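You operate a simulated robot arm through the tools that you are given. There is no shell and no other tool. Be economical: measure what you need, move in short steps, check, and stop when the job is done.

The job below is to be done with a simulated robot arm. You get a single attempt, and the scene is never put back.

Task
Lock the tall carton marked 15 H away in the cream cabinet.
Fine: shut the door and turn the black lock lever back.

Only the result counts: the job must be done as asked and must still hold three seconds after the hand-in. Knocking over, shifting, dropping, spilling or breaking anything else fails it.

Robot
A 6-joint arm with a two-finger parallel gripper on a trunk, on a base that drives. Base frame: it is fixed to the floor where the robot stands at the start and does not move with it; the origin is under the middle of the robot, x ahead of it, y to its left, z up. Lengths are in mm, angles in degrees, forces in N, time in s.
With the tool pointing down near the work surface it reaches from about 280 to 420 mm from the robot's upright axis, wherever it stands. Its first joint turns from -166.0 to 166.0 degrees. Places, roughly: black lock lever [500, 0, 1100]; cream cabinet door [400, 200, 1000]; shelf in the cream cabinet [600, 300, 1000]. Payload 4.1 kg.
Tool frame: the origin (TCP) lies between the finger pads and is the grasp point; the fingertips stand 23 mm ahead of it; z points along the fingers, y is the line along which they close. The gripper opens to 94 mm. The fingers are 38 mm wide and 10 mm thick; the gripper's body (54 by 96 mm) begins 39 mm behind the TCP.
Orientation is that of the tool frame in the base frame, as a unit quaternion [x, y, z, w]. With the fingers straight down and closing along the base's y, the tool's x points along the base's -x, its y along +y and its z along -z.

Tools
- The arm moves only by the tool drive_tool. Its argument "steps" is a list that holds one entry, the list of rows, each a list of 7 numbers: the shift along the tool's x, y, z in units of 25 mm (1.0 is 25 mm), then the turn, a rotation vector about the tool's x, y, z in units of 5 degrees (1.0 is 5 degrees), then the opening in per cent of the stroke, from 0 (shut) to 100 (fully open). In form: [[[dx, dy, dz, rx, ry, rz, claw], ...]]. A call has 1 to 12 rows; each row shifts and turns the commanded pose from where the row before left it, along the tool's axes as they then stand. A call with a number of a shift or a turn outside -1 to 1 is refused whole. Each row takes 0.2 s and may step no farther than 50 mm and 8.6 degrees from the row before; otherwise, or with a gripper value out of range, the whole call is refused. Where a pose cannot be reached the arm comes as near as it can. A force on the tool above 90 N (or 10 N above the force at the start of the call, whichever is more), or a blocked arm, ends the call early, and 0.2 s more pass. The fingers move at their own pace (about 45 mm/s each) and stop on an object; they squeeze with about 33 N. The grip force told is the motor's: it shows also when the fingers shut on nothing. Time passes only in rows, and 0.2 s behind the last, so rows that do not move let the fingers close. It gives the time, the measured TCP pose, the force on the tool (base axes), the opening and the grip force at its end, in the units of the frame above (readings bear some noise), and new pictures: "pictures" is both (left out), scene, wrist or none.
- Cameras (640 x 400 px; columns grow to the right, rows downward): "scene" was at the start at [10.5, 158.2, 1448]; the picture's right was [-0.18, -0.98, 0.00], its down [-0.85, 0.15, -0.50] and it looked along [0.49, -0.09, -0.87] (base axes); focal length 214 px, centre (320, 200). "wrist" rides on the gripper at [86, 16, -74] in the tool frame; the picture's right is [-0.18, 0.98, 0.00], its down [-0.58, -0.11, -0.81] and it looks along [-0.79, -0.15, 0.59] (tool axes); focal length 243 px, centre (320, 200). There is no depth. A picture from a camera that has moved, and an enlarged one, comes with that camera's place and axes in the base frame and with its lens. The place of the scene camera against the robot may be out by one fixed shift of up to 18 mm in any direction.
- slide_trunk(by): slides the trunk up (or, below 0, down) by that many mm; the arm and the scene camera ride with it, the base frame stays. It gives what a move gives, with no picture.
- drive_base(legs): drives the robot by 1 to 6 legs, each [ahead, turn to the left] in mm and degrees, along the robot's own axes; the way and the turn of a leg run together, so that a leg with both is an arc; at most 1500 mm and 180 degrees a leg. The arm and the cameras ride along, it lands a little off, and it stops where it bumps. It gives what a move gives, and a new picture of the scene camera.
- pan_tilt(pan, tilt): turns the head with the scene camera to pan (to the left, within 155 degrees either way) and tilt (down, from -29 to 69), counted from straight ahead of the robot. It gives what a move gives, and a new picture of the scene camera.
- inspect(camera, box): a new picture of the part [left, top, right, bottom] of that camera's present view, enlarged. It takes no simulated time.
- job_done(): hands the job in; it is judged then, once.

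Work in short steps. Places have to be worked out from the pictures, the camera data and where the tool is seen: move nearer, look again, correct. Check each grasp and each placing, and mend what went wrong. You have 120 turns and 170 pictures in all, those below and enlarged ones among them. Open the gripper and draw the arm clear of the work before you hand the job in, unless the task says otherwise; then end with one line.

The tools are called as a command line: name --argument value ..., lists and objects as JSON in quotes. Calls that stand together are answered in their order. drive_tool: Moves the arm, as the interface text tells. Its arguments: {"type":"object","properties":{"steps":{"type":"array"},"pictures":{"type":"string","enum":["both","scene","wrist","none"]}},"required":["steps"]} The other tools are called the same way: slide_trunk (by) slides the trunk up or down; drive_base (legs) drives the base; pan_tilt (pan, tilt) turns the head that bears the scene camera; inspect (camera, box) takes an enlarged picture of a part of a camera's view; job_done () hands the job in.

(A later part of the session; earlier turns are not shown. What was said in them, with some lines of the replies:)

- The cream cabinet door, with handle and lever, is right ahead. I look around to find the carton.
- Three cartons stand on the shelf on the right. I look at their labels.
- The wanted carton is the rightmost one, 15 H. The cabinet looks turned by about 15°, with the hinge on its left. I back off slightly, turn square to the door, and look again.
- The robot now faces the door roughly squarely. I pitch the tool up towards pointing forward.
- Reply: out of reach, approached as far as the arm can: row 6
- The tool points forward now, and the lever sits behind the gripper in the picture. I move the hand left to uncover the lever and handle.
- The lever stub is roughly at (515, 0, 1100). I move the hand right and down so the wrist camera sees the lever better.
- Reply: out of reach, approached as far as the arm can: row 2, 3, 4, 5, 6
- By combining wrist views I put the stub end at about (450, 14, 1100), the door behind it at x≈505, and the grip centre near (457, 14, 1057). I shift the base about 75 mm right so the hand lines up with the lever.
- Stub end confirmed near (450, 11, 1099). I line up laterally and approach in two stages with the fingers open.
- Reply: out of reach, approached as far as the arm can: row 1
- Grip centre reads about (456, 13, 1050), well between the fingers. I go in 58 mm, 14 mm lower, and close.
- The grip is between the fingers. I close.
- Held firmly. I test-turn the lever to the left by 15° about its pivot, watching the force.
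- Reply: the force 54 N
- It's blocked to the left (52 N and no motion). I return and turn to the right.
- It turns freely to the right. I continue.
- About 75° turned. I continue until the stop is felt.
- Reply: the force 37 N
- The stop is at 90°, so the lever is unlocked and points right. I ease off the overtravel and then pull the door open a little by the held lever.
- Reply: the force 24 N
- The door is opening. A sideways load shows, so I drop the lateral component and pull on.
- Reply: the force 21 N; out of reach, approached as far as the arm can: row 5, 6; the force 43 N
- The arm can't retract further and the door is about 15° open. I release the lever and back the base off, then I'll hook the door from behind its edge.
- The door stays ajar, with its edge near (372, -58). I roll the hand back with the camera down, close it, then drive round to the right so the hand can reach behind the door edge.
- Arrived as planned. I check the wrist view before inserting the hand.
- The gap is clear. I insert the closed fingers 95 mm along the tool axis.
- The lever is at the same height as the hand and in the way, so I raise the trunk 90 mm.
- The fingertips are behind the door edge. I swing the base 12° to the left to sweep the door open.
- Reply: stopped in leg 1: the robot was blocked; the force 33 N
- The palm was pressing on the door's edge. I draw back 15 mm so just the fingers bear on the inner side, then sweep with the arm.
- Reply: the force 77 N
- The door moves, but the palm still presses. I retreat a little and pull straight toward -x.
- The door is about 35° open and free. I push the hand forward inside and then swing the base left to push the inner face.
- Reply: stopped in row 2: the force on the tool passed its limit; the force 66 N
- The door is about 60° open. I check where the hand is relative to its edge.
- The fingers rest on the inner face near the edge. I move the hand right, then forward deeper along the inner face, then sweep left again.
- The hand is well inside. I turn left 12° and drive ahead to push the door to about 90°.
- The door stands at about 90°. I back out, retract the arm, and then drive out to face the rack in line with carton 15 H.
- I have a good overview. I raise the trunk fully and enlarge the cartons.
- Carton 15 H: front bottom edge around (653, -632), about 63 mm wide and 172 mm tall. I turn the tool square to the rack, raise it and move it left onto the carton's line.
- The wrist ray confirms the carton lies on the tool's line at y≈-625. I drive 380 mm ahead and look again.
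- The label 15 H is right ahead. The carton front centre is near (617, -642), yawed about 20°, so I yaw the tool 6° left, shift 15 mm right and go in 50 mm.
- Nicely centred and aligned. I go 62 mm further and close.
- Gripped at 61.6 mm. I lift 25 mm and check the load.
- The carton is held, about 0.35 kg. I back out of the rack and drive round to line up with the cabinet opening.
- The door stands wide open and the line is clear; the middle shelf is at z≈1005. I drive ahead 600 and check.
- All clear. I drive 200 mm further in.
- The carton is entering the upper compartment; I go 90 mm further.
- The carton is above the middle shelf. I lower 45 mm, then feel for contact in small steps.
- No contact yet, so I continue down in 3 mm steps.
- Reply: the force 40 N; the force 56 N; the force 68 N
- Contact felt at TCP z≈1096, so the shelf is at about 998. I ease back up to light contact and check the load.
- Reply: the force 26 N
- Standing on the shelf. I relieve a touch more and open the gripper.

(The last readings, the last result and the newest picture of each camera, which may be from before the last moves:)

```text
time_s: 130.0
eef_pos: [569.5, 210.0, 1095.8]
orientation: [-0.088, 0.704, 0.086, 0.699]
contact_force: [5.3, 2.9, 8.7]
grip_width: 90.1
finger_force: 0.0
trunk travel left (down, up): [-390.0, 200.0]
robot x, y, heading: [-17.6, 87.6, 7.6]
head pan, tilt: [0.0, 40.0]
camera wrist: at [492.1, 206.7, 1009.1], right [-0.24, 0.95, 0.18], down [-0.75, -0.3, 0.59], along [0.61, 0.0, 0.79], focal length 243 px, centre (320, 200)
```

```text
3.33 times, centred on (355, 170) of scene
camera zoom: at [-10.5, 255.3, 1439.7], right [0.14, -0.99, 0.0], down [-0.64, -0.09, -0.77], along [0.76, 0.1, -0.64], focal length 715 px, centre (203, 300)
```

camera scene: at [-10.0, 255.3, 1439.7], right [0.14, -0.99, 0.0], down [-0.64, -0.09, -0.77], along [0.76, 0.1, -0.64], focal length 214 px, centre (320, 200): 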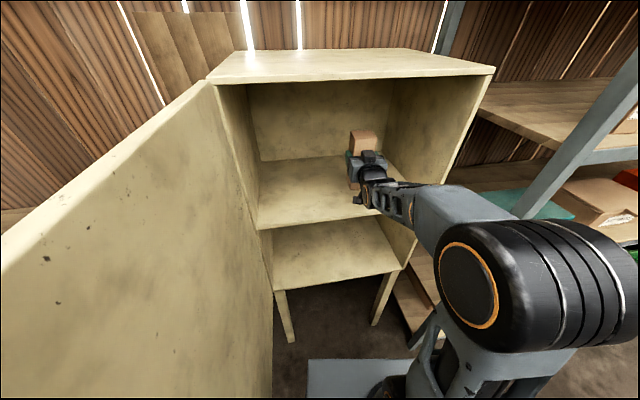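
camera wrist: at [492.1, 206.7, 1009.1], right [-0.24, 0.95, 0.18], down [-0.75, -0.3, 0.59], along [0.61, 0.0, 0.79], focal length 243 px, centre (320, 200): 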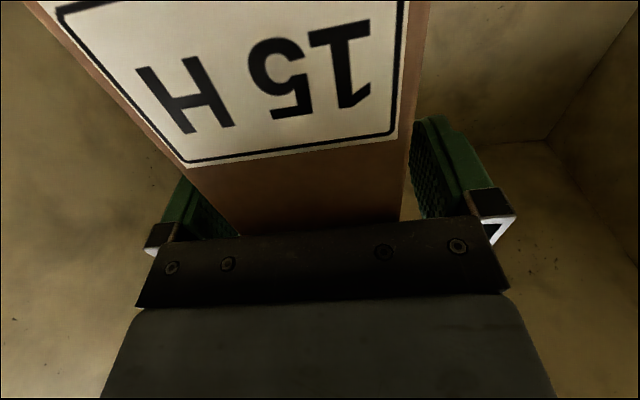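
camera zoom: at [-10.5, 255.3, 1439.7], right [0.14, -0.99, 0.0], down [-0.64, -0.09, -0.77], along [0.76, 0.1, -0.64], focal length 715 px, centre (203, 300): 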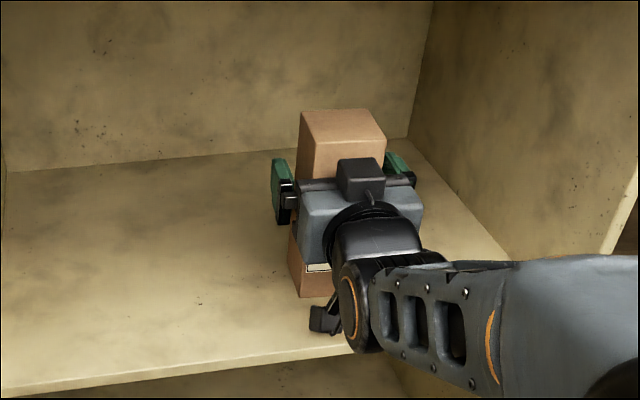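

The carton settled a few mm onto the shelf, because the wrist camera had been the first thing to touch. It stands upright. I raise the hand 8 mm and withdraw straight back.

drive_tool --steps '[[[-0.35, 0, 0, 0, 0, 0, 100], [0, 0, -0.8, 0, 0, 0, 100], [0, 0, -1, 0, 0, 0, 100], [0, 0, -1, 0, 0, 0, 100], [0, 0, -1, 0, 0, 0, 100], [0, 0, -1, 0, 0, 0, 100]]]'

```text
time_s: 131.4
eef_pos: [452.7, 179.8, 1104.3]
orientation: [-0.087, 0.703, 0.085, 0.701]
contact_force: [0.3, 0.3, 0.5]
grip_width: 93.9
finger_force: 0.1
trunk travel left (down, up): [-390.0, 200.0]
robot x, y, heading: [-14.2, 84.3, 7.9]
head pan, tilt: [0.0, 40.0]
camera scene: at [-10.4, 255.3, 1439.7], right [0.14, -0.99, 0.0], down [-0.64, -0.09, -0.77], along [0.76, 0.1, -0.64], focal length 214 px, centre (320, 200)
camera wrist: at [375.5, 177.0, 1018.1], right [-0.24, 0.95, 0.18], down [-0.75, -0.3, 0.59], along [0.61, 0.0, 0.79], focal length 243 px, centre (320, 200)
```

scene: 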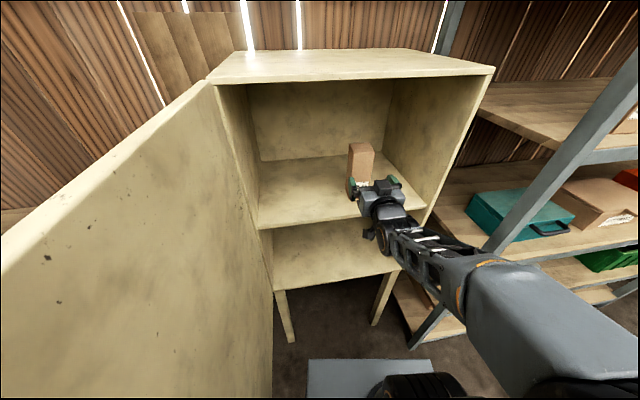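
wrist: 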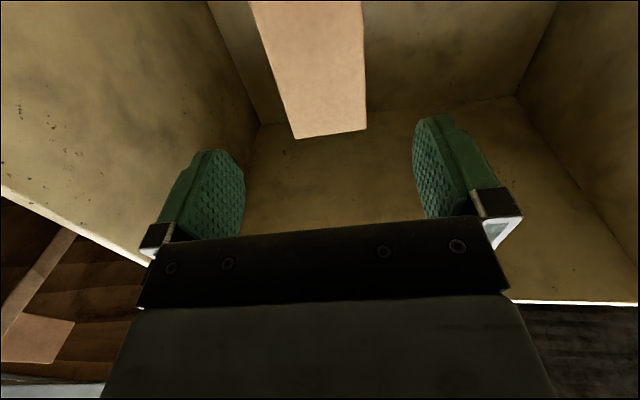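

The carton stands well inside. I back out and go round to the outer side of the door, raising the trunk so the hand passes above the lever.

drive_base --legs '[[-700, 0], [0, 90.4], [367, 0], [0, -93]]'

slide_trunk --by 105

drive_tool --steps '[[[0, 0, 0, 0, 0, 0, 0], [0, 0, 0, 0, 0, 0, 0], [0, 0, 0, 0, 0, 0, 0], [0, 0, 0, 0, 0, 0, 0], [0, 0, 0, 0, 0, 0, 0]]]'

```text
time_s: 144.9
eef_pos: [-291.0, 434.1, 1105.4]
orientation: [-0.078, 0.704, 0.077, 0.702]
contact_force: [0.2, 0.5, 0.7]
grip_width: 93.9
finger_force: 0.0
trunk travel left (down, up): [-390.0, 200.0]
robot x, y, heading: [-764.0, 347.5, 6.4]
head pan, tilt: [0.0, 40.0]
camera scene: at [-752.8, 520.9, 1439.7], right [0.11, -0.99, 0.0], down [-0.64, -0.07, -0.77], along [0.76, 0.09, -0.64], focal length 214 px, centre (320, 200)
```

scene: 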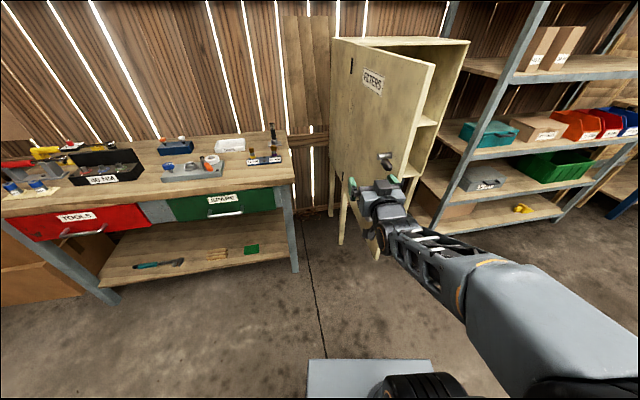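

```text
time_s: 146.3
eef_pos: [-292.2, 434.7, 1209.4]
orientation: [-0.079, 0.704, 0.077, 0.701]
contact_force: [0.3, 0.0, 0.4]
grip_width: 94.2
finger_force: 0.0
trunk travel left (down, up): [-495.0, 95.0]
robot x, y, heading: [-762.5, 347.1, 6.7]
head pan, tilt: [0.0, 40.0]
```

```text
time_s: 147.5
eef_pos: [-291.2, 434.7, 1210.2]
orientation: [-0.078, 0.704, 0.076, 0.701]
contact_force: [0.6, -0.3, 0.4]
grip_width: 0.2
finger_force: 13.1
trunk travel left (down, up): [-495.0, 95.0]
robot x, y, heading: [-762.0, 345.0, 6.6]
head pan, tilt: [0.0, 40.0]
camera scene: at [-752.8, 520.9, 1544.7], right [0.11, -0.99, 0.0], down [-0.64, -0.07, -0.77], along [0.76, 0.09, -0.64], focal length 214 px, centre (320, 200)
camera wrist: at [-368.4, 433.3, 1123.2], right [-0.21, 0.96, 0.18], down [-0.76, -0.28, 0.59], along [0.61, -0.01, 0.79], focal length 243 px, centre (320, 200)
```

scene: 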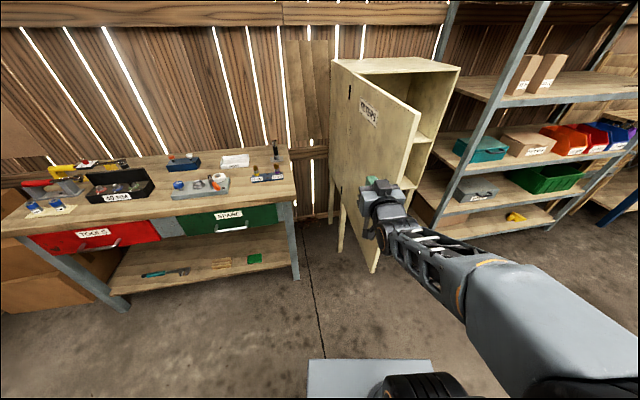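
wrist: 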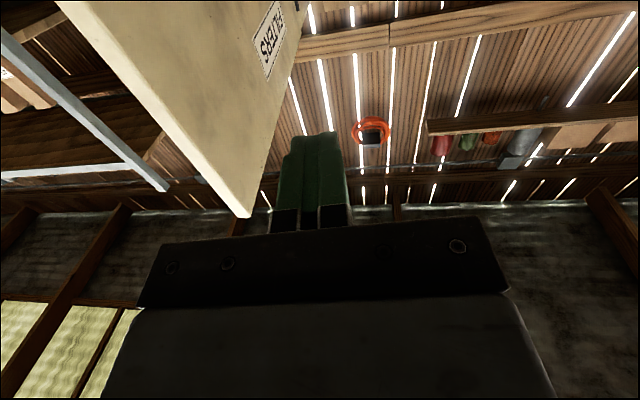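

The door edge is at about (-169, 329), with the hand to its left. I raise 50 mm more for lever clearance, then drive ahead and swing right to push the door.

slide_trunk --by 50

drive_base --legs '[[300, 0], [0, -30]]'

```text
time_s: 148.4
eef_pos: [-291.7, 434.9, 1260.7]
orientation: [-0.079, 0.705, 0.077, 0.701]
contact_force: [-0.3, -0.3, 0.4]
grip_width: 0.2
finger_force: 33.1
trunk travel left (down, up): [-545.0, 45.0]
robot x, y, heading: [-762.3, 349.5, 6.6]
head pan, tilt: [0.0, 40.0]
```

```text
time_s: 151.9
eef_pos: [-14.0, 219.4, 1260.1]
orientation: [0.107, 0.701, -0.108, 0.697]
contact_force: [0.3, 0.4, 0.4]
grip_width: 0.1
finger_force: 33.0
trunk travel left (down, up): [-545.0, 45.0]
robot x, y, heading: [-464.8, 385.5, -23.6]
head pan, tilt: [0.0, 40.0]
camera scene: at [-370.4, 528.9, 1594.7], right [-0.4, -0.92, 0.0], down [-0.59, 0.26, -0.77], along [0.7, -0.31, -0.64], focal length 214 px, centre (320, 200)
```

scene: 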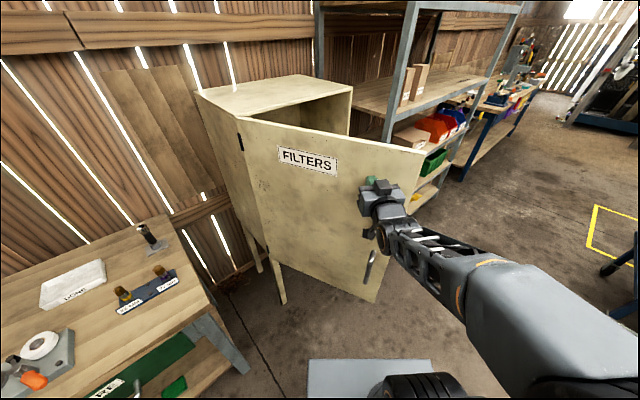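

The door is swinging in. I drive ahead 200 mm.

drive_base --legs '[[200, 0]]'

```text
time_s: 153.5
eef_pos: [171.4, 139.3, 1258.3]
orientation: [0.107, 0.701, -0.108, 0.697]
contact_force: [0.5, -1.1, 0.1]
grip_width: 0.0
finger_force: 33.1
trunk travel left (down, up): [-545.0, 45.0]
robot x, y, heading: [-280.7, 300.2, -23.7]
head pan, tilt: [0.0, 40.0]
camera scene: at [-185.8, 448.2, 1594.7], right [-0.4, -0.92, 0.0], down [-0.59, 0.26, -0.77], along [0.7, -0.31, -0.64], focal length 214 px, centre (320, 200)
```

scene: 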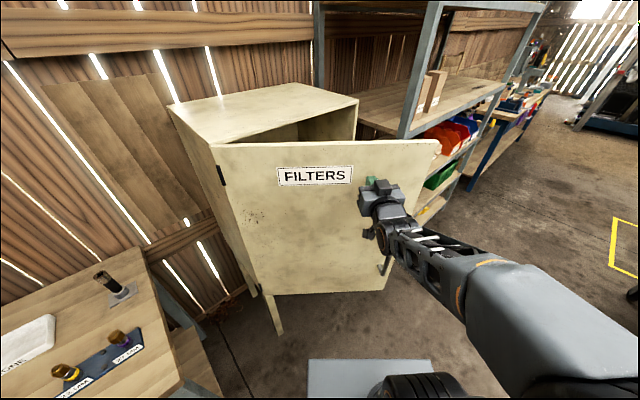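

drive_base --legs '[[150, 0]]'

```text
time_s: 154.9
eef_pos: [307.2, 80.5, 1259.9]
orientation: [0.107, 0.7, -0.108, 0.697]
contact_force: [0.5, 0.9, 0.0]
grip_width: 0.0
finger_force: 32.6
trunk travel left (down, up): [-545.0, 45.0]
robot x, y, heading: [-147.0, 243.2, -23.6]
head pan, tilt: [0.0, 40.0]
camera scene: at [-49.8, 388.8, 1594.7], right [-0.4, -0.92, 0.0], down [-0.59, 0.26, -0.77], along [0.7, -0.31, -0.64], focal length 214 px, centre (320, 200)
```

scene: 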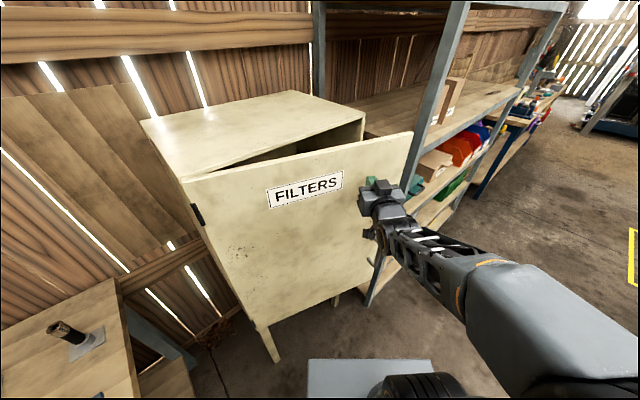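

About 20° left. I drive another 100 mm, then finish the push with the arm.

drive_base --legs '[[100, 0]]'

drive_tool --steps '[[[0, 0.2, 0.8, 0, 0, 0, 0], [0, 0.2, 0.8, 0, 0, 0, 0], [0, 0.2, 0.8, 0, 0, 0, 0], [0, 0, 0, 0, 0, 0, 0]]]'

```text
time_s: 156.1
eef_pos: [400.3, 39.3, 1260.6]
orientation: [0.106, 0.702, -0.107, 0.696]
contact_force: [1.5, -0.4, 0.0]
grip_width: 0.0
finger_force: 32.7
trunk travel left (down, up): [-545.0, 45.0]
robot x, y, heading: [-50.5, 201.6, -23.5]
head pan, tilt: [0.0, 40.0]
camera scene: at [43.3, 348.1, 1594.7], right [-0.4, -0.92, 0.0], down [-0.59, 0.26, -0.77], along [0.7, -0.31, -0.64], focal length 214 px, centre (320, 200)
```

scene: 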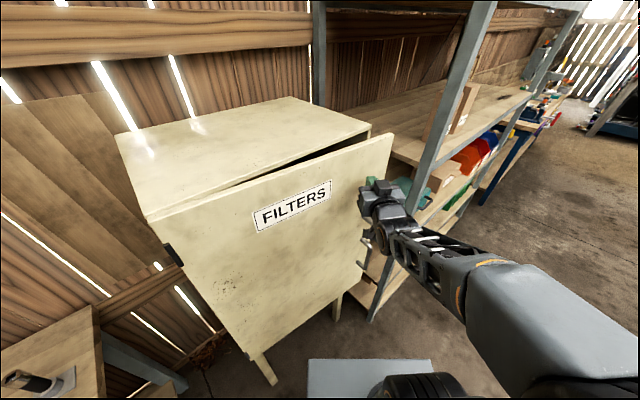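

```text
time_s: 157.1
eef_pos: [461.0, 35.5, 1260.6]
orientation: [0.106, 0.701, -0.107, 0.697]
contact_force: [-0.2, 0.5, -0.6]
grip_width: 0.0
finger_force: 33.8
trunk travel left (down, up): [-545.0, 45.0]
robot x, y, heading: [-50.9, 204.7, -23.7]
head pan, tilt: [0.0, 40.0]
camera scene: at [42.4, 348.6, 1594.7], right [-0.4, -0.92, 0.0], down [-0.59, 0.26, -0.77], along [0.7, -0.31, -0.64], focal length 214 px, centre (320, 200)
camera wrist: at [394.5, 73.7, 1173.1], right [0.3, 0.94, 0.18], down [-0.8, 0.14, 0.59], along [0.52, -0.32, 0.79], focal length 243 px, centre (320, 200)
```

scene: 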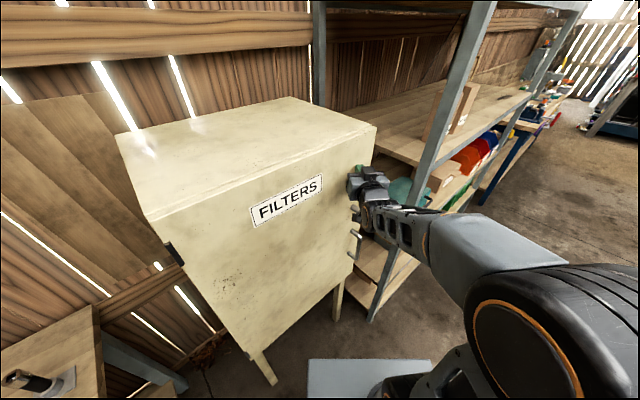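
wrist: 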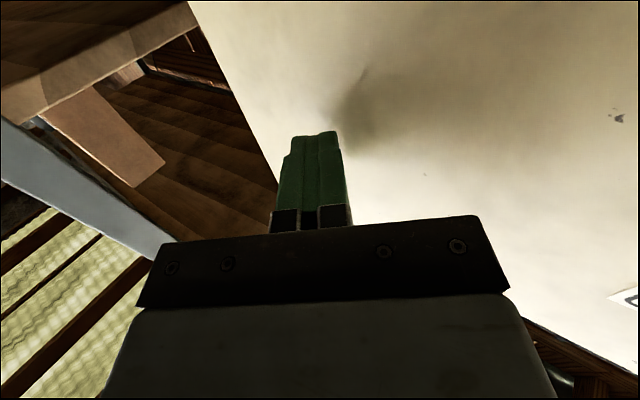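

Nearly shut. I press on until force builds.

drive_tool --steps '[[[0, 0.1, 0.4, 0, 0, 0, 0], [0, 0.1, 0.4, 0, 0, 0, 0], [0, 0, 0.3, 0, 0, 0, 0], [0, 0, 0, 0, 0, 0, 0]]]' --pictures "scene"

inspect --camera "scene" --box '[110, 80, 430, 300]'

```text
time_s: 158.0
eef_pos: [465.3, 35.3, 1259.9]
orientation: [0.112, 0.703, -0.109, 0.694]
contact_force: [-62.6, 4.9, 3.2]
grip_width: 0.1
finger_force: 32.8
trunk travel left (down, up): [-545.0, 45.0]
robot x, y, heading: [-56.0, 203.0, -23.9]
head pan, tilt: [0.0, 40.0]
stopped in row 4: the force on the tool passed its limit (the readings are from after the stop); the commanded pose is now the measured one
camera scene: at [-11.3, 368.3, 1600.9], right [-0.41, -0.91, 0.0], down [-0.56, 0.25, -0.79], along [0.72, -0.32, -0.61], focal length 214 px, centre (320, 200)
```

scene: 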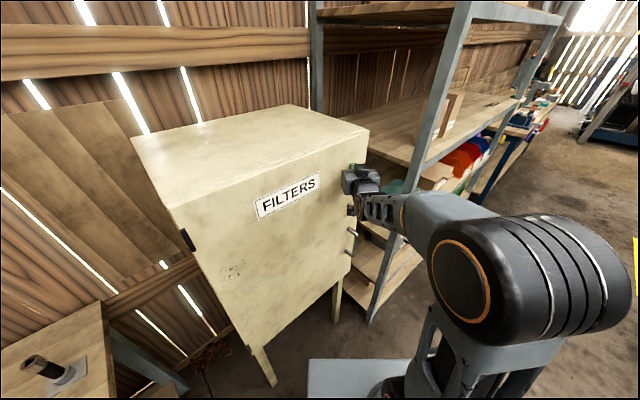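

```text
1.82 times, centred on (270, 190) of scene
camera zoom: at [-11.3, 368.3, 1600.9], right [-0.41, -0.91, 0.0], down [-0.56, 0.25, -0.79], along [0.72, -0.32, -0.61], focal length 390 px, centre (411, 218)
```

zoom: 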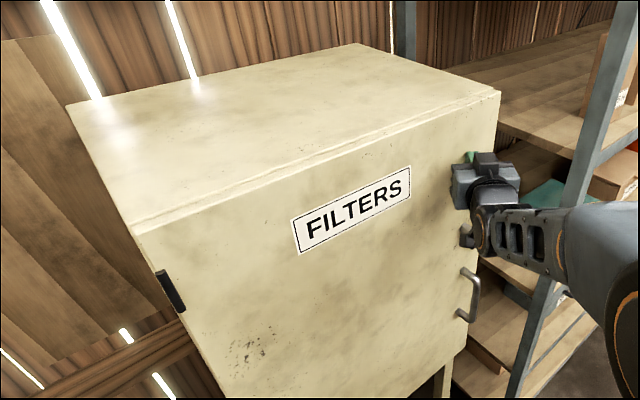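

The door is shut (62 N back-pressure). I release the pressure, retract, and drive round to face the lever.

drive_tool --steps '[[[0, 0, -0.8, 0, 0, 0, 0], [0, 0, -0.8, 0, 0, 0, 0], [0, 0, -0.8, 0, 0, 0, 0], [0, 0, 0, 0, 0, 0, 100]]]' --pictures "none"

drive_base --legs '[[-200, 0], [0, -66.5], [368, 0], [0, 98]]'

slide_trunk --by -160

```text
time_s: 159.0
eef_pos: [434.6, 47.4, 1246.5]
orientation: [0.11, 0.711, -0.107, 0.686]
contact_force: [0.2, -0.6, 0.1]
grip_width: 32.8
finger_force: 0.1
trunk travel left (down, up): [-545.0, 45.0]
robot x, y, heading: [-51.9, 202.9, -23.7]
head pan, tilt: [0.0, 40.0]
```

```text
time_s: 169.6
eef_pos: [257.1, 36.5, 1247.3]
orientation: [-0.084, 0.715, 0.081, 0.689]
contact_force: [-0.5, 0.0, -0.7]
grip_width: 93.8
finger_force: 0.1
trunk travel left (down, up): [-545.0, 45.0]
robot x, y, heading: [-240.4, -82.5, 7.4]
head pan, tilt: [0.0, 40.0]
camera scene: at [-232.6, 87.6, 1594.7], right [0.13, -0.99, 0.0], down [-0.64, -0.08, -0.77], along [0.76, 0.1, -0.64], focal length 214 px, centre (320, 200)
```

scene: 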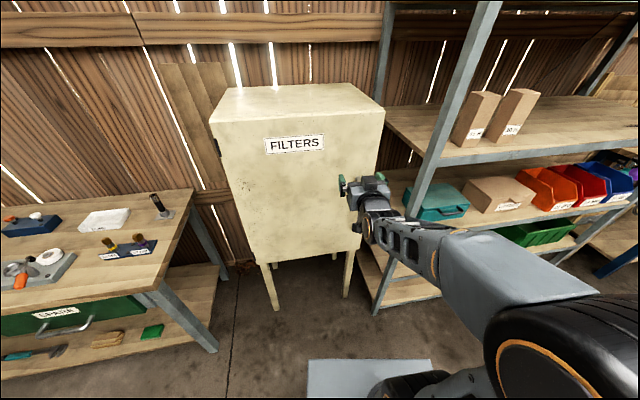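

```text
time_s: 171.4
eef_pos: [257.6, 34.2, 1087.2]
orientation: [-0.084, 0.714, 0.081, 0.69]
contact_force: [0.5, 0.0, -1.6]
grip_width: 94.2
finger_force: 0.0
trunk travel left (down, up): [-385.0, 205.0]
robot x, y, heading: [-240.3, -87.0, 7.3]
head pan, tilt: [0.0, 40.0]
```

The door stays shut. I shift the hand right in front of the lever and look.

drive_tool --steps '[[[-0.1, -0.94, 0, 0, -0.4, 0, 100], [-0.1, -0.94, 0, 0, 0, 0, 100], [-0.1, -0.94, 0, 0, 0, 0, 100], [-0.1, -0.94, 0, 0, 0, 0, 100], [-0.1, -0.94, 0, 0, 0, 0, 100], [0, 0, 0, 0, 0, 0, 100]]]'

```text
time_s: 172.8
eef_pos: [283.4, -78.7, 1100.1]
orientation: [-0.082, 0.702, 0.083, 0.703]
contact_force: [0.1, 0.1, 0.1]
grip_width: 94.0
finger_force: 0.1
trunk travel left (down, up): [-385.0, 205.0]
robot x, y, heading: [-242.0, -81.3, 7.4]
head pan, tilt: [0.0, 40.0]
camera scene: at [-232.5, 87.4, 1434.8], right [0.13, -0.99, 0.0], down [-0.64, -0.08, -0.77], along [0.76, 0.1, -0.64], focal length 214 px, centre (320, 200)
camera wrist: at [207.8, -81.0, 1013.1], right [-0.23, 0.96, 0.18], down [-0.76, -0.3, 0.58], along [0.61, -0.01, 0.79], focal length 243 px, centre (320, 200)
```

scene: 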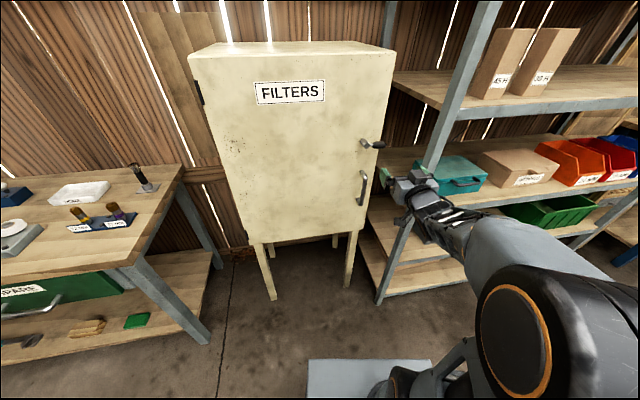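
wrist: 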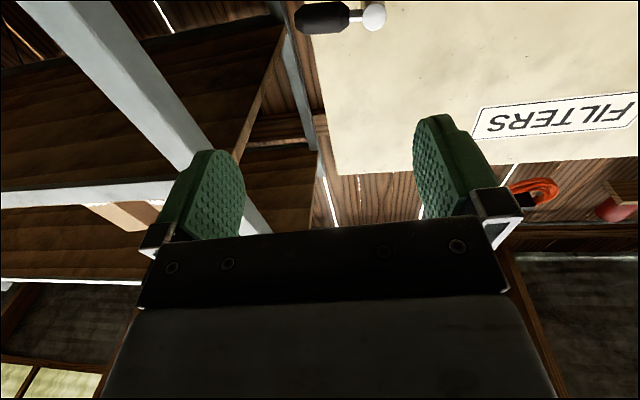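

The lever is horizontal and pointing right, with its grip centre at about (462, -34, 1098). I roll the hand 90° so the fingers close vertically.

drive_tool --steps '[[[0, 0, 0, 0, 0, -1, 100], [0, 0, 0, 0, 0, -1, 100], [0, 0, 0, 0, 0, -1, 100], [0, 0, 0, 0, 0, -1, 100], [0, 0, 0, 0, 0, -1, 100], [0, 0, 0, 0, 0, -1, 100], [0, 0, 0, 0, 0, -1, 100], [0, 0, 0, 0, 0, -1, 100], [0, 0, 0, 0, 0, -1, 100]]]' --pictures "none"

drive_tool --steps '[[[0, 0, 0, 0, 0, -1, 100], [0, 0, 0, 0, 0, -1, 100], [0, 0, 0, 0, 0, -1, 100], [0, 0, 0, 0, 0, -1, 100], [0, 0, 0, 0, 0, -1, 100], [0, 0, 0, 0, 0, -1, 100], [0, 0, 0, 0, 0, -1, 100], [0, 0, 0, 0, 0, -1, 100], [0, 0, 0, 0, 0, -1, 100]]]' --pictures "wrist"

```text
time_s: 174.8
eef_pos: [286.1, -78.4, 1099.8]
orientation: [-0.347, 0.616, -0.192, 0.681]
contact_force: [-0.6, -1.4, 1.5]
grip_width: 93.8
finger_force: 0.1
trunk travel left (down, up): [-385.0, 205.0]
robot x, y, heading: [-236.7, -85.5, 7.5]
head pan, tilt: [0.0, 40.0]
```

```text
time_s: 176.8
eef_pos: [285.2, -78.4, 1101.1]
orientation: [0.556, -0.438, 0.438, -0.555]
contact_force: [-0.1, 0.5, -0.8]
grip_width: 93.9
finger_force: 0.1
trunk travel left (down, up): [-385.0, 205.0]
robot x, y, heading: [-240.6, -83.7, 7.0]
head pan, tilt: [0.0, 40.0]
camera wrist: at [232.7, -180.8, 1084.0], right [-0.04, 0.18, -0.98], down [-0.92, 0.38, 0.11], along [0.39, 0.91, 0.15], focal length 243 px, centre (320, 200)
```

wrist: 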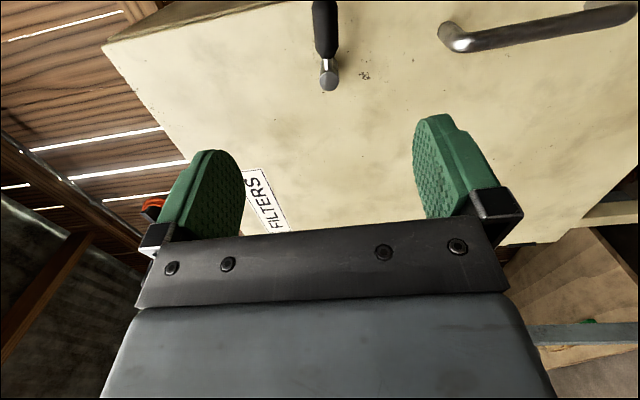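

The line-up is good. I drive the base ahead 95 mm, leaving the last stretch for the arm.

drive_base --legs '[[95, 0]]'

inspect --camera "wrist" --box '[0, 0, 640, 400]'

```text
time_s: 178.0
eef_pos: [380.1, -66.7, 1100.3]
orientation: [0.556, -0.438, 0.438, -0.555]
contact_force: [-0.1, -0.1, -0.1]
grip_width: 94.2
finger_force: 0.0
trunk travel left (down, up): [-385.0, 205.0]
robot x, y, heading: [-145.7, -72.4, 7.1]
head pan, tilt: [0.0, 40.0]
camera scene: at [-137.0, 99.8, 1434.7], right [0.13, -0.99, 0.0], down [-0.64, -0.08, -0.77], along [0.76, 0.1, -0.64], focal length 214 px, centre (320, 200)
```

scene: 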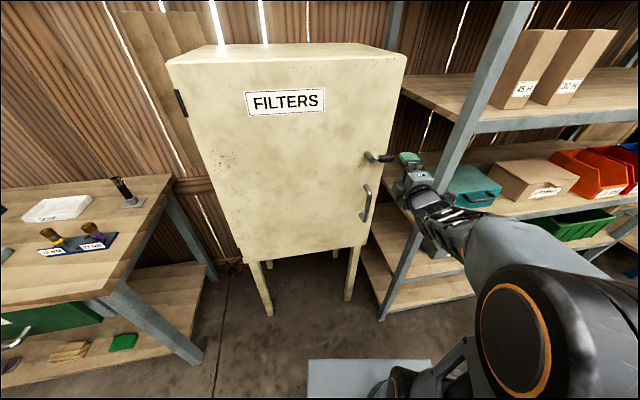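

```text
1.00 times, centred on (320, 200) of wrist
camera zoom: at [328.0, -169.0, 1083.8], right [-0.04, 0.18, -0.98], down [-0.92, 0.38, 0.11], along [0.39, 0.91, 0.15], focal length 243 px, centre (320, 200)
```

zoom: 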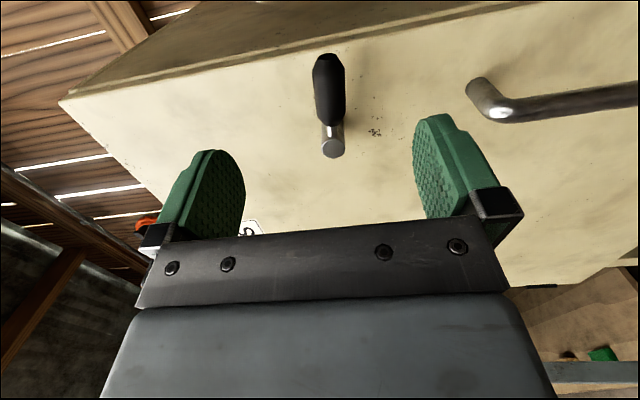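

Well placed. I move 12 mm left and 88 mm forward, then close.

drive_tool --steps '[[[-0.49, 0, 0.5, 0, 0, 0, 100], [0, 0, 1, 0, 0, 0, 100], [0, 0, 1, 0, 0, 0, 100], [0, 0, 1, 0, 0, 0, 100], [0, 0, 0, 0, 0, 0, 100]]]' --pictures "wrist"

```text
time_s: 179.2
eef_pos: [462.6, -34.1, 1101.8]
orientation: [0.555, -0.438, 0.439, -0.555]
contact_force: [-0.2, -0.5, 0.7]
grip_width: 93.8
finger_force: 0.1
trunk travel left (down, up): [-385.0, 205.0]
robot x, y, heading: [-143.9, -69.7, 7.3]
head pan, tilt: [0.0, 40.0]
camera wrist: at [410.4, -136.6, 1083.8], right [-0.04, 0.18, -0.98], down [-0.92, 0.38, 0.11], along [0.39, 0.91, 0.15], focal length 243 px, centre (320, 200)
```

wrist: 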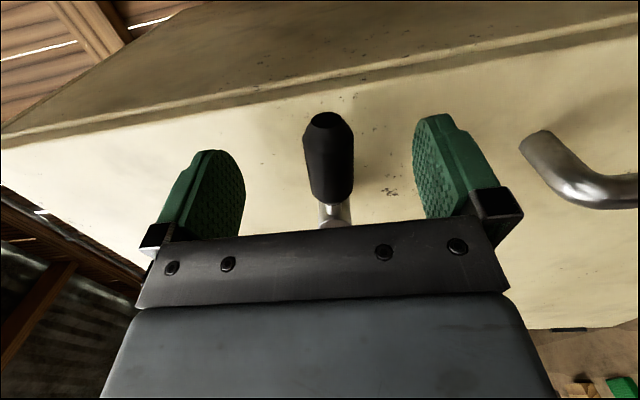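

drive_tool --steps '[[[0, 0, 0, 0, 0, 0, 0], [0, 0, 0, 0, 0, 0, 0], [0, 0, 0, 0, 0, 0, 0], [0, 0, 0, 0, 0, 0, 0], [0, 0, 0, 0, 0, 0, 0], [-0.008, 0.174, 0, 0, 0, 1, 0], [-0.008, 0.174, 0, 0, 0, 1, 0], [-0.008, 0.174, 0, 0, 0, 1, 0], [0, 0, 0, 0, 0, 0, 0]]]' --pictures "wrist"

```text
time_s: 181.2
eef_pos: [462.3, -33.1, 1088.2]
orientation: [-0.493, 0.508, -0.36, 0.608]
contact_force: [-1.3, -5.1, -6.4]
grip_width: 23.3
finger_force: 44.8
trunk travel left (down, up): [-385.0, 205.0]
robot x, y, heading: [-145.3, -70.6, 7.4]
head pan, tilt: [0.0, 40.0]
camera wrist: at [408.0, -128.8, 1048.3], right [-0.1, 0.42, -0.9], down [-0.91, 0.33, 0.26], along [0.41, 0.84, 0.35], focal length 243 px, centre (320, 200)
```

wrist: 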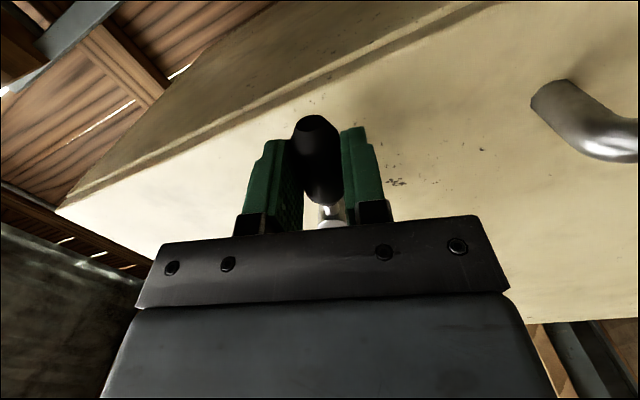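

The lever turns back freely. I continue.

drive_tool --steps '[[[-0.008, 0.174, 0, 0, 0, 1, 0], [-0.008, 0.174, 0, 0, 0, 1, 0], [-0.008, 0.174, 0, 0, 0, 1, 0], [-0.008, 0.174, 0, 0, 0, 1, 0], [-0.008, 0.174, 0, 0, 0, 1, 0], [-0.008, 0.174, 0, 0, 0, 1, 0], [0, 0, 0, 0, 0, 0, 0]]]' --pictures "none"

drive_tool --steps '[[[-0.008, 0.174, 0, 0, 0, 1, 0], [-0.008, 0.174, 0, 0, 0, 1, 0], [-0.008, 0.174, 0, 0, 0, 1, 0], [-0.008, 0.174, 0, 0, 0, 1, 0], [-0.008, 0.174, 0, 0, 0, 1, 0], [-0.008, 0.174, 0, 0, 0, 1, 0], [0, 0, 0, 0, 0, 0, 0]]]' --pictures "wrist"

```text
time_s: 182.8
eef_pos: [458.1, -21.7, 1065.4]
orientation: [-0.344, 0.618, -0.191, 0.68]
contact_force: [-14.9, -8.9, -16.6]
grip_width: 23.3
finger_force: 45.1
trunk travel left (down, up): [-385.0, 205.0]
robot x, y, heading: [-144.3, -72.8, 7.3]
head pan, tilt: [0.0, 40.0]
```

```text
time_s: 184.4
eef_pos: [451.8, -1.6, 1051.9]
orientation: [-0.173, 0.687, -0.008, 0.706]
contact_force: [-24.3, -10.2, -17.3]
grip_width: 23.2
finger_force: 44.7
trunk travel left (down, up): [-385.0, 205.0]
robot x, y, heading: [-145.8, -69.5, 7.2]
head pan, tilt: [0.0, 40.0]
camera wrist: at [380.6, -24.5, 964.0], right [-0.23, 0.97, -0.07], down [-0.79, -0.14, 0.59], along [0.56, 0.2, 0.8], focal length 243 px, centre (320, 200)
```

wrist: 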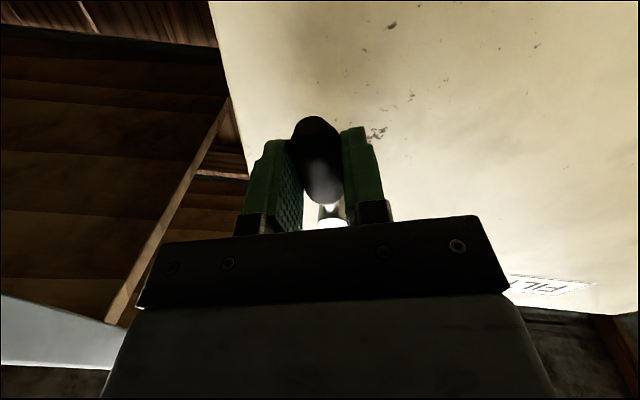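

75° done, so I finish the last 15° and press slightly into the stop.

drive_tool --steps '[[[-0.008, 0.174, 0, 0, 0, 1, 0], [-0.008, 0.174, 0, 0, 0, 1, 0], [-0.008, 0.174, 0, 0, 0, 1, 0], [0, 0, 0, 0, 0, 0, 0]]]' --pictures "none"

drive_tool --steps '[[[-0.008, 0.174, 0, 0, 0, 1, 0], [0, 0.1, 0, 0, 0, 0.4, 0], [0, 0, 0, 0, 0, 0, 0]]]' --pictures "wrist"

```text
time_s: 185.4
eef_pos: [447.7, 12.5, 1050.6]
orientation: [-0.082, 0.703, 0.084, 0.702]
contact_force: [-29.4, -13.7, -16.4]
grip_width: 23.5
finger_force: 45.5
trunk travel left (down, up): [-385.0, 205.0]
robot x, y, heading: [-142.6, -71.4, 7.3]
head pan, tilt: [0.0, 40.0]
```

```text
time_s: 186.2
eef_pos: [448.2, 12.7, 1051.5]
orientation: [-0.035, 0.706, 0.126, 0.696]
contact_force: [-20.6, -41.4, -13.1]
grip_width: 26.6
finger_force: 45.3
trunk travel left (down, up): [-385.0, 205.0]
robot x, y, heading: [-146.2, -70.0, 6.9]
head pan, tilt: [0.0, 40.0]
camera wrist: at [369.4, 22.0, 967.7], right [-0.22, 0.93, 0.31], down [-0.74, -0.36, 0.56], along [0.63, -0.11, 0.77], focal length 243 px, centre (320, 200)
```

wrist: 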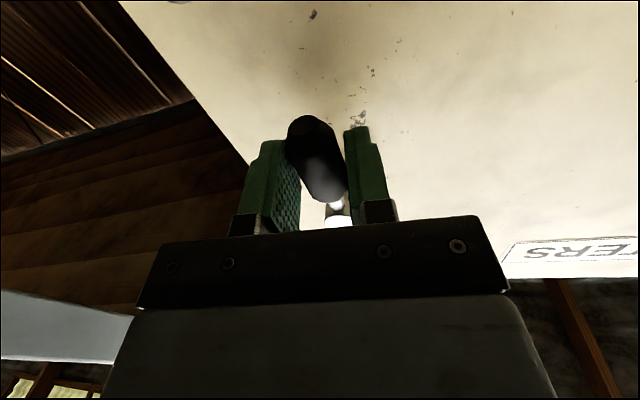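

The lever is at its stop, back at the start position. I undo the overtravel, open, and withdraw.

drive_tool --steps '[[[0, -0.14, 0, 0, 0, -0.7, 0], [0, -0.13, 0, 0, 0, -0.7, 0], [0, 0, 0, 0, 0, 0, 0], [0, 0, 0, 0, 0, 0, 100], [0, 0, 0, 0, 0, 0, 100], [0, 0, 0, 0, 0, 0, 100], [0, 0, 0, 0, 0, 0, 100], [0, 0, 0, 0, 0, 0, 100]]]' --pictures "wrist"

drive_tool --steps '[[[0, 0, -1, 0, 0, 0, 100], [0, 0, -1, 0, 0, 0, 100], [0, 0, -1, 0, 0, 0, 100], [0, 0, -1, 0, 0, 0, 100]]]' --pictures "none"

drive_base --legs '[[-250, 0]]'

inspect --camera "scene" --box '[200, 20, 440, 260]'

```text
time_s: 188.0
eef_pos: [449.9, 12.7, 1051.2]
orientation: [-0.083, 0.702, 0.083, 0.702]
contact_force: [-0.3, 0.3, -0.3]
grip_width: 94.0
finger_force: 0.0
trunk travel left (down, up): [-385.0, 205.0]
robot x, y, heading: [-144.3, -70.6, 7.3]
head pan, tilt: [0.0, 40.0]
camera wrist: at [374.9, 11.1, 964.1], right [-0.23, 0.96, 0.18], down [-0.76, -0.29, 0.58], along [0.61, -0.01, 0.79], focal length 243 px, centre (320, 200)
```

wrist: 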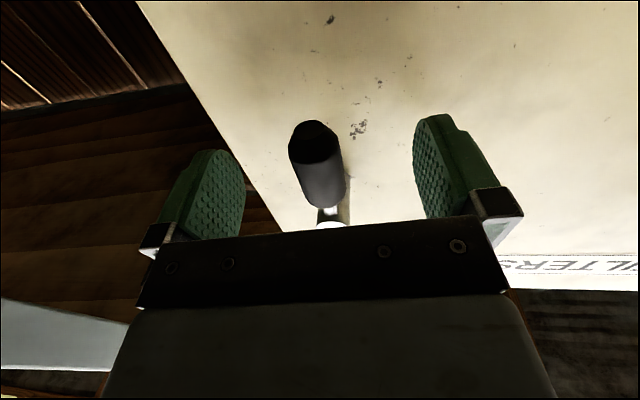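

```text
time_s: 189.0
eef_pos: [353.8, -11.3, 1051.9]
orientation: [-0.083, 0.702, 0.083, 0.702]
contact_force: [-0.3, 0.3, 0.6]
grip_width: 93.9
finger_force: 0.1
trunk travel left (down, up): [-385.0, 205.0]
robot x, y, heading: [-146.8, -76.1, 7.3]
head pan, tilt: [0.0, 40.0]
```

```text
time_s: 190.8
eef_pos: [103.1, -43.1, 1051.9]
orientation: [-0.082, 0.702, 0.083, 0.703]
contact_force: [0.6, 0.7, 1.0]
grip_width: 94.0
finger_force: 0.0
trunk travel left (down, up): [-385.0, 205.0]
robot x, y, heading: [-395.8, -101.9, 7.4]
head pan, tilt: [0.0, 40.0]
camera scene: at [-388.6, 68.2, 1434.7], right [0.13, -0.99, 0.0], down [-0.64, -0.08, -0.77], along [0.76, 0.1, -0.64], focal length 214 px, centre (320, 200)
```

scene: 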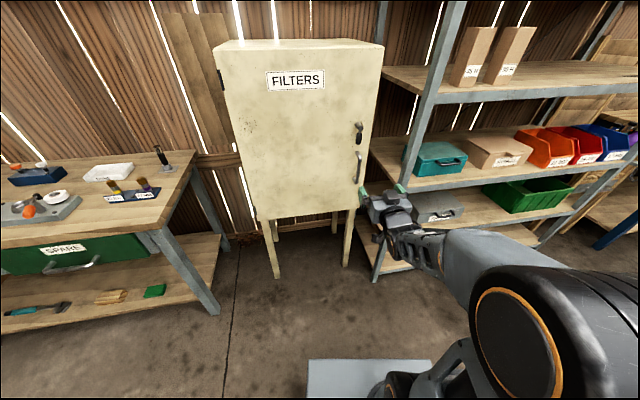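

```text
1.67 times, centred on (320, 140) of scene
camera zoom: at [-388.6, 68.2, 1434.7], right [0.13, -0.99, 0.0], down [-0.64, -0.08, -0.77], along [0.76, 0.1, -0.64], focal length 358 px, centre (320, 300)
```

zoom: 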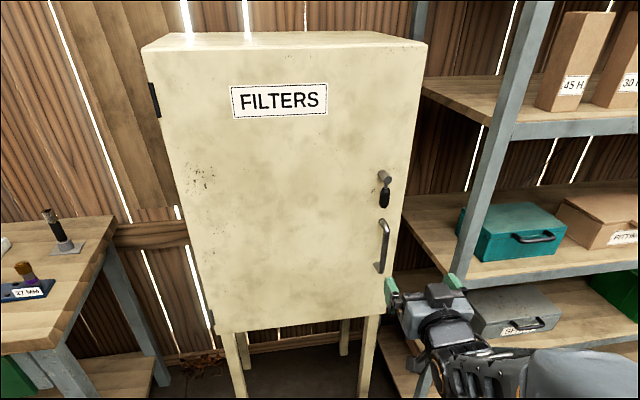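

The door is shut, the lever hangs straight down as it did at the start, and the hand is clear with the gripper open. I hand in.

job_done

```text
The job is handed in.
```

The 15 H carton is standing on the middle shelf of the cream cabinet; the door is shut and the black lock lever is turned back to its stop. I have handed the job in but got no verdict back.
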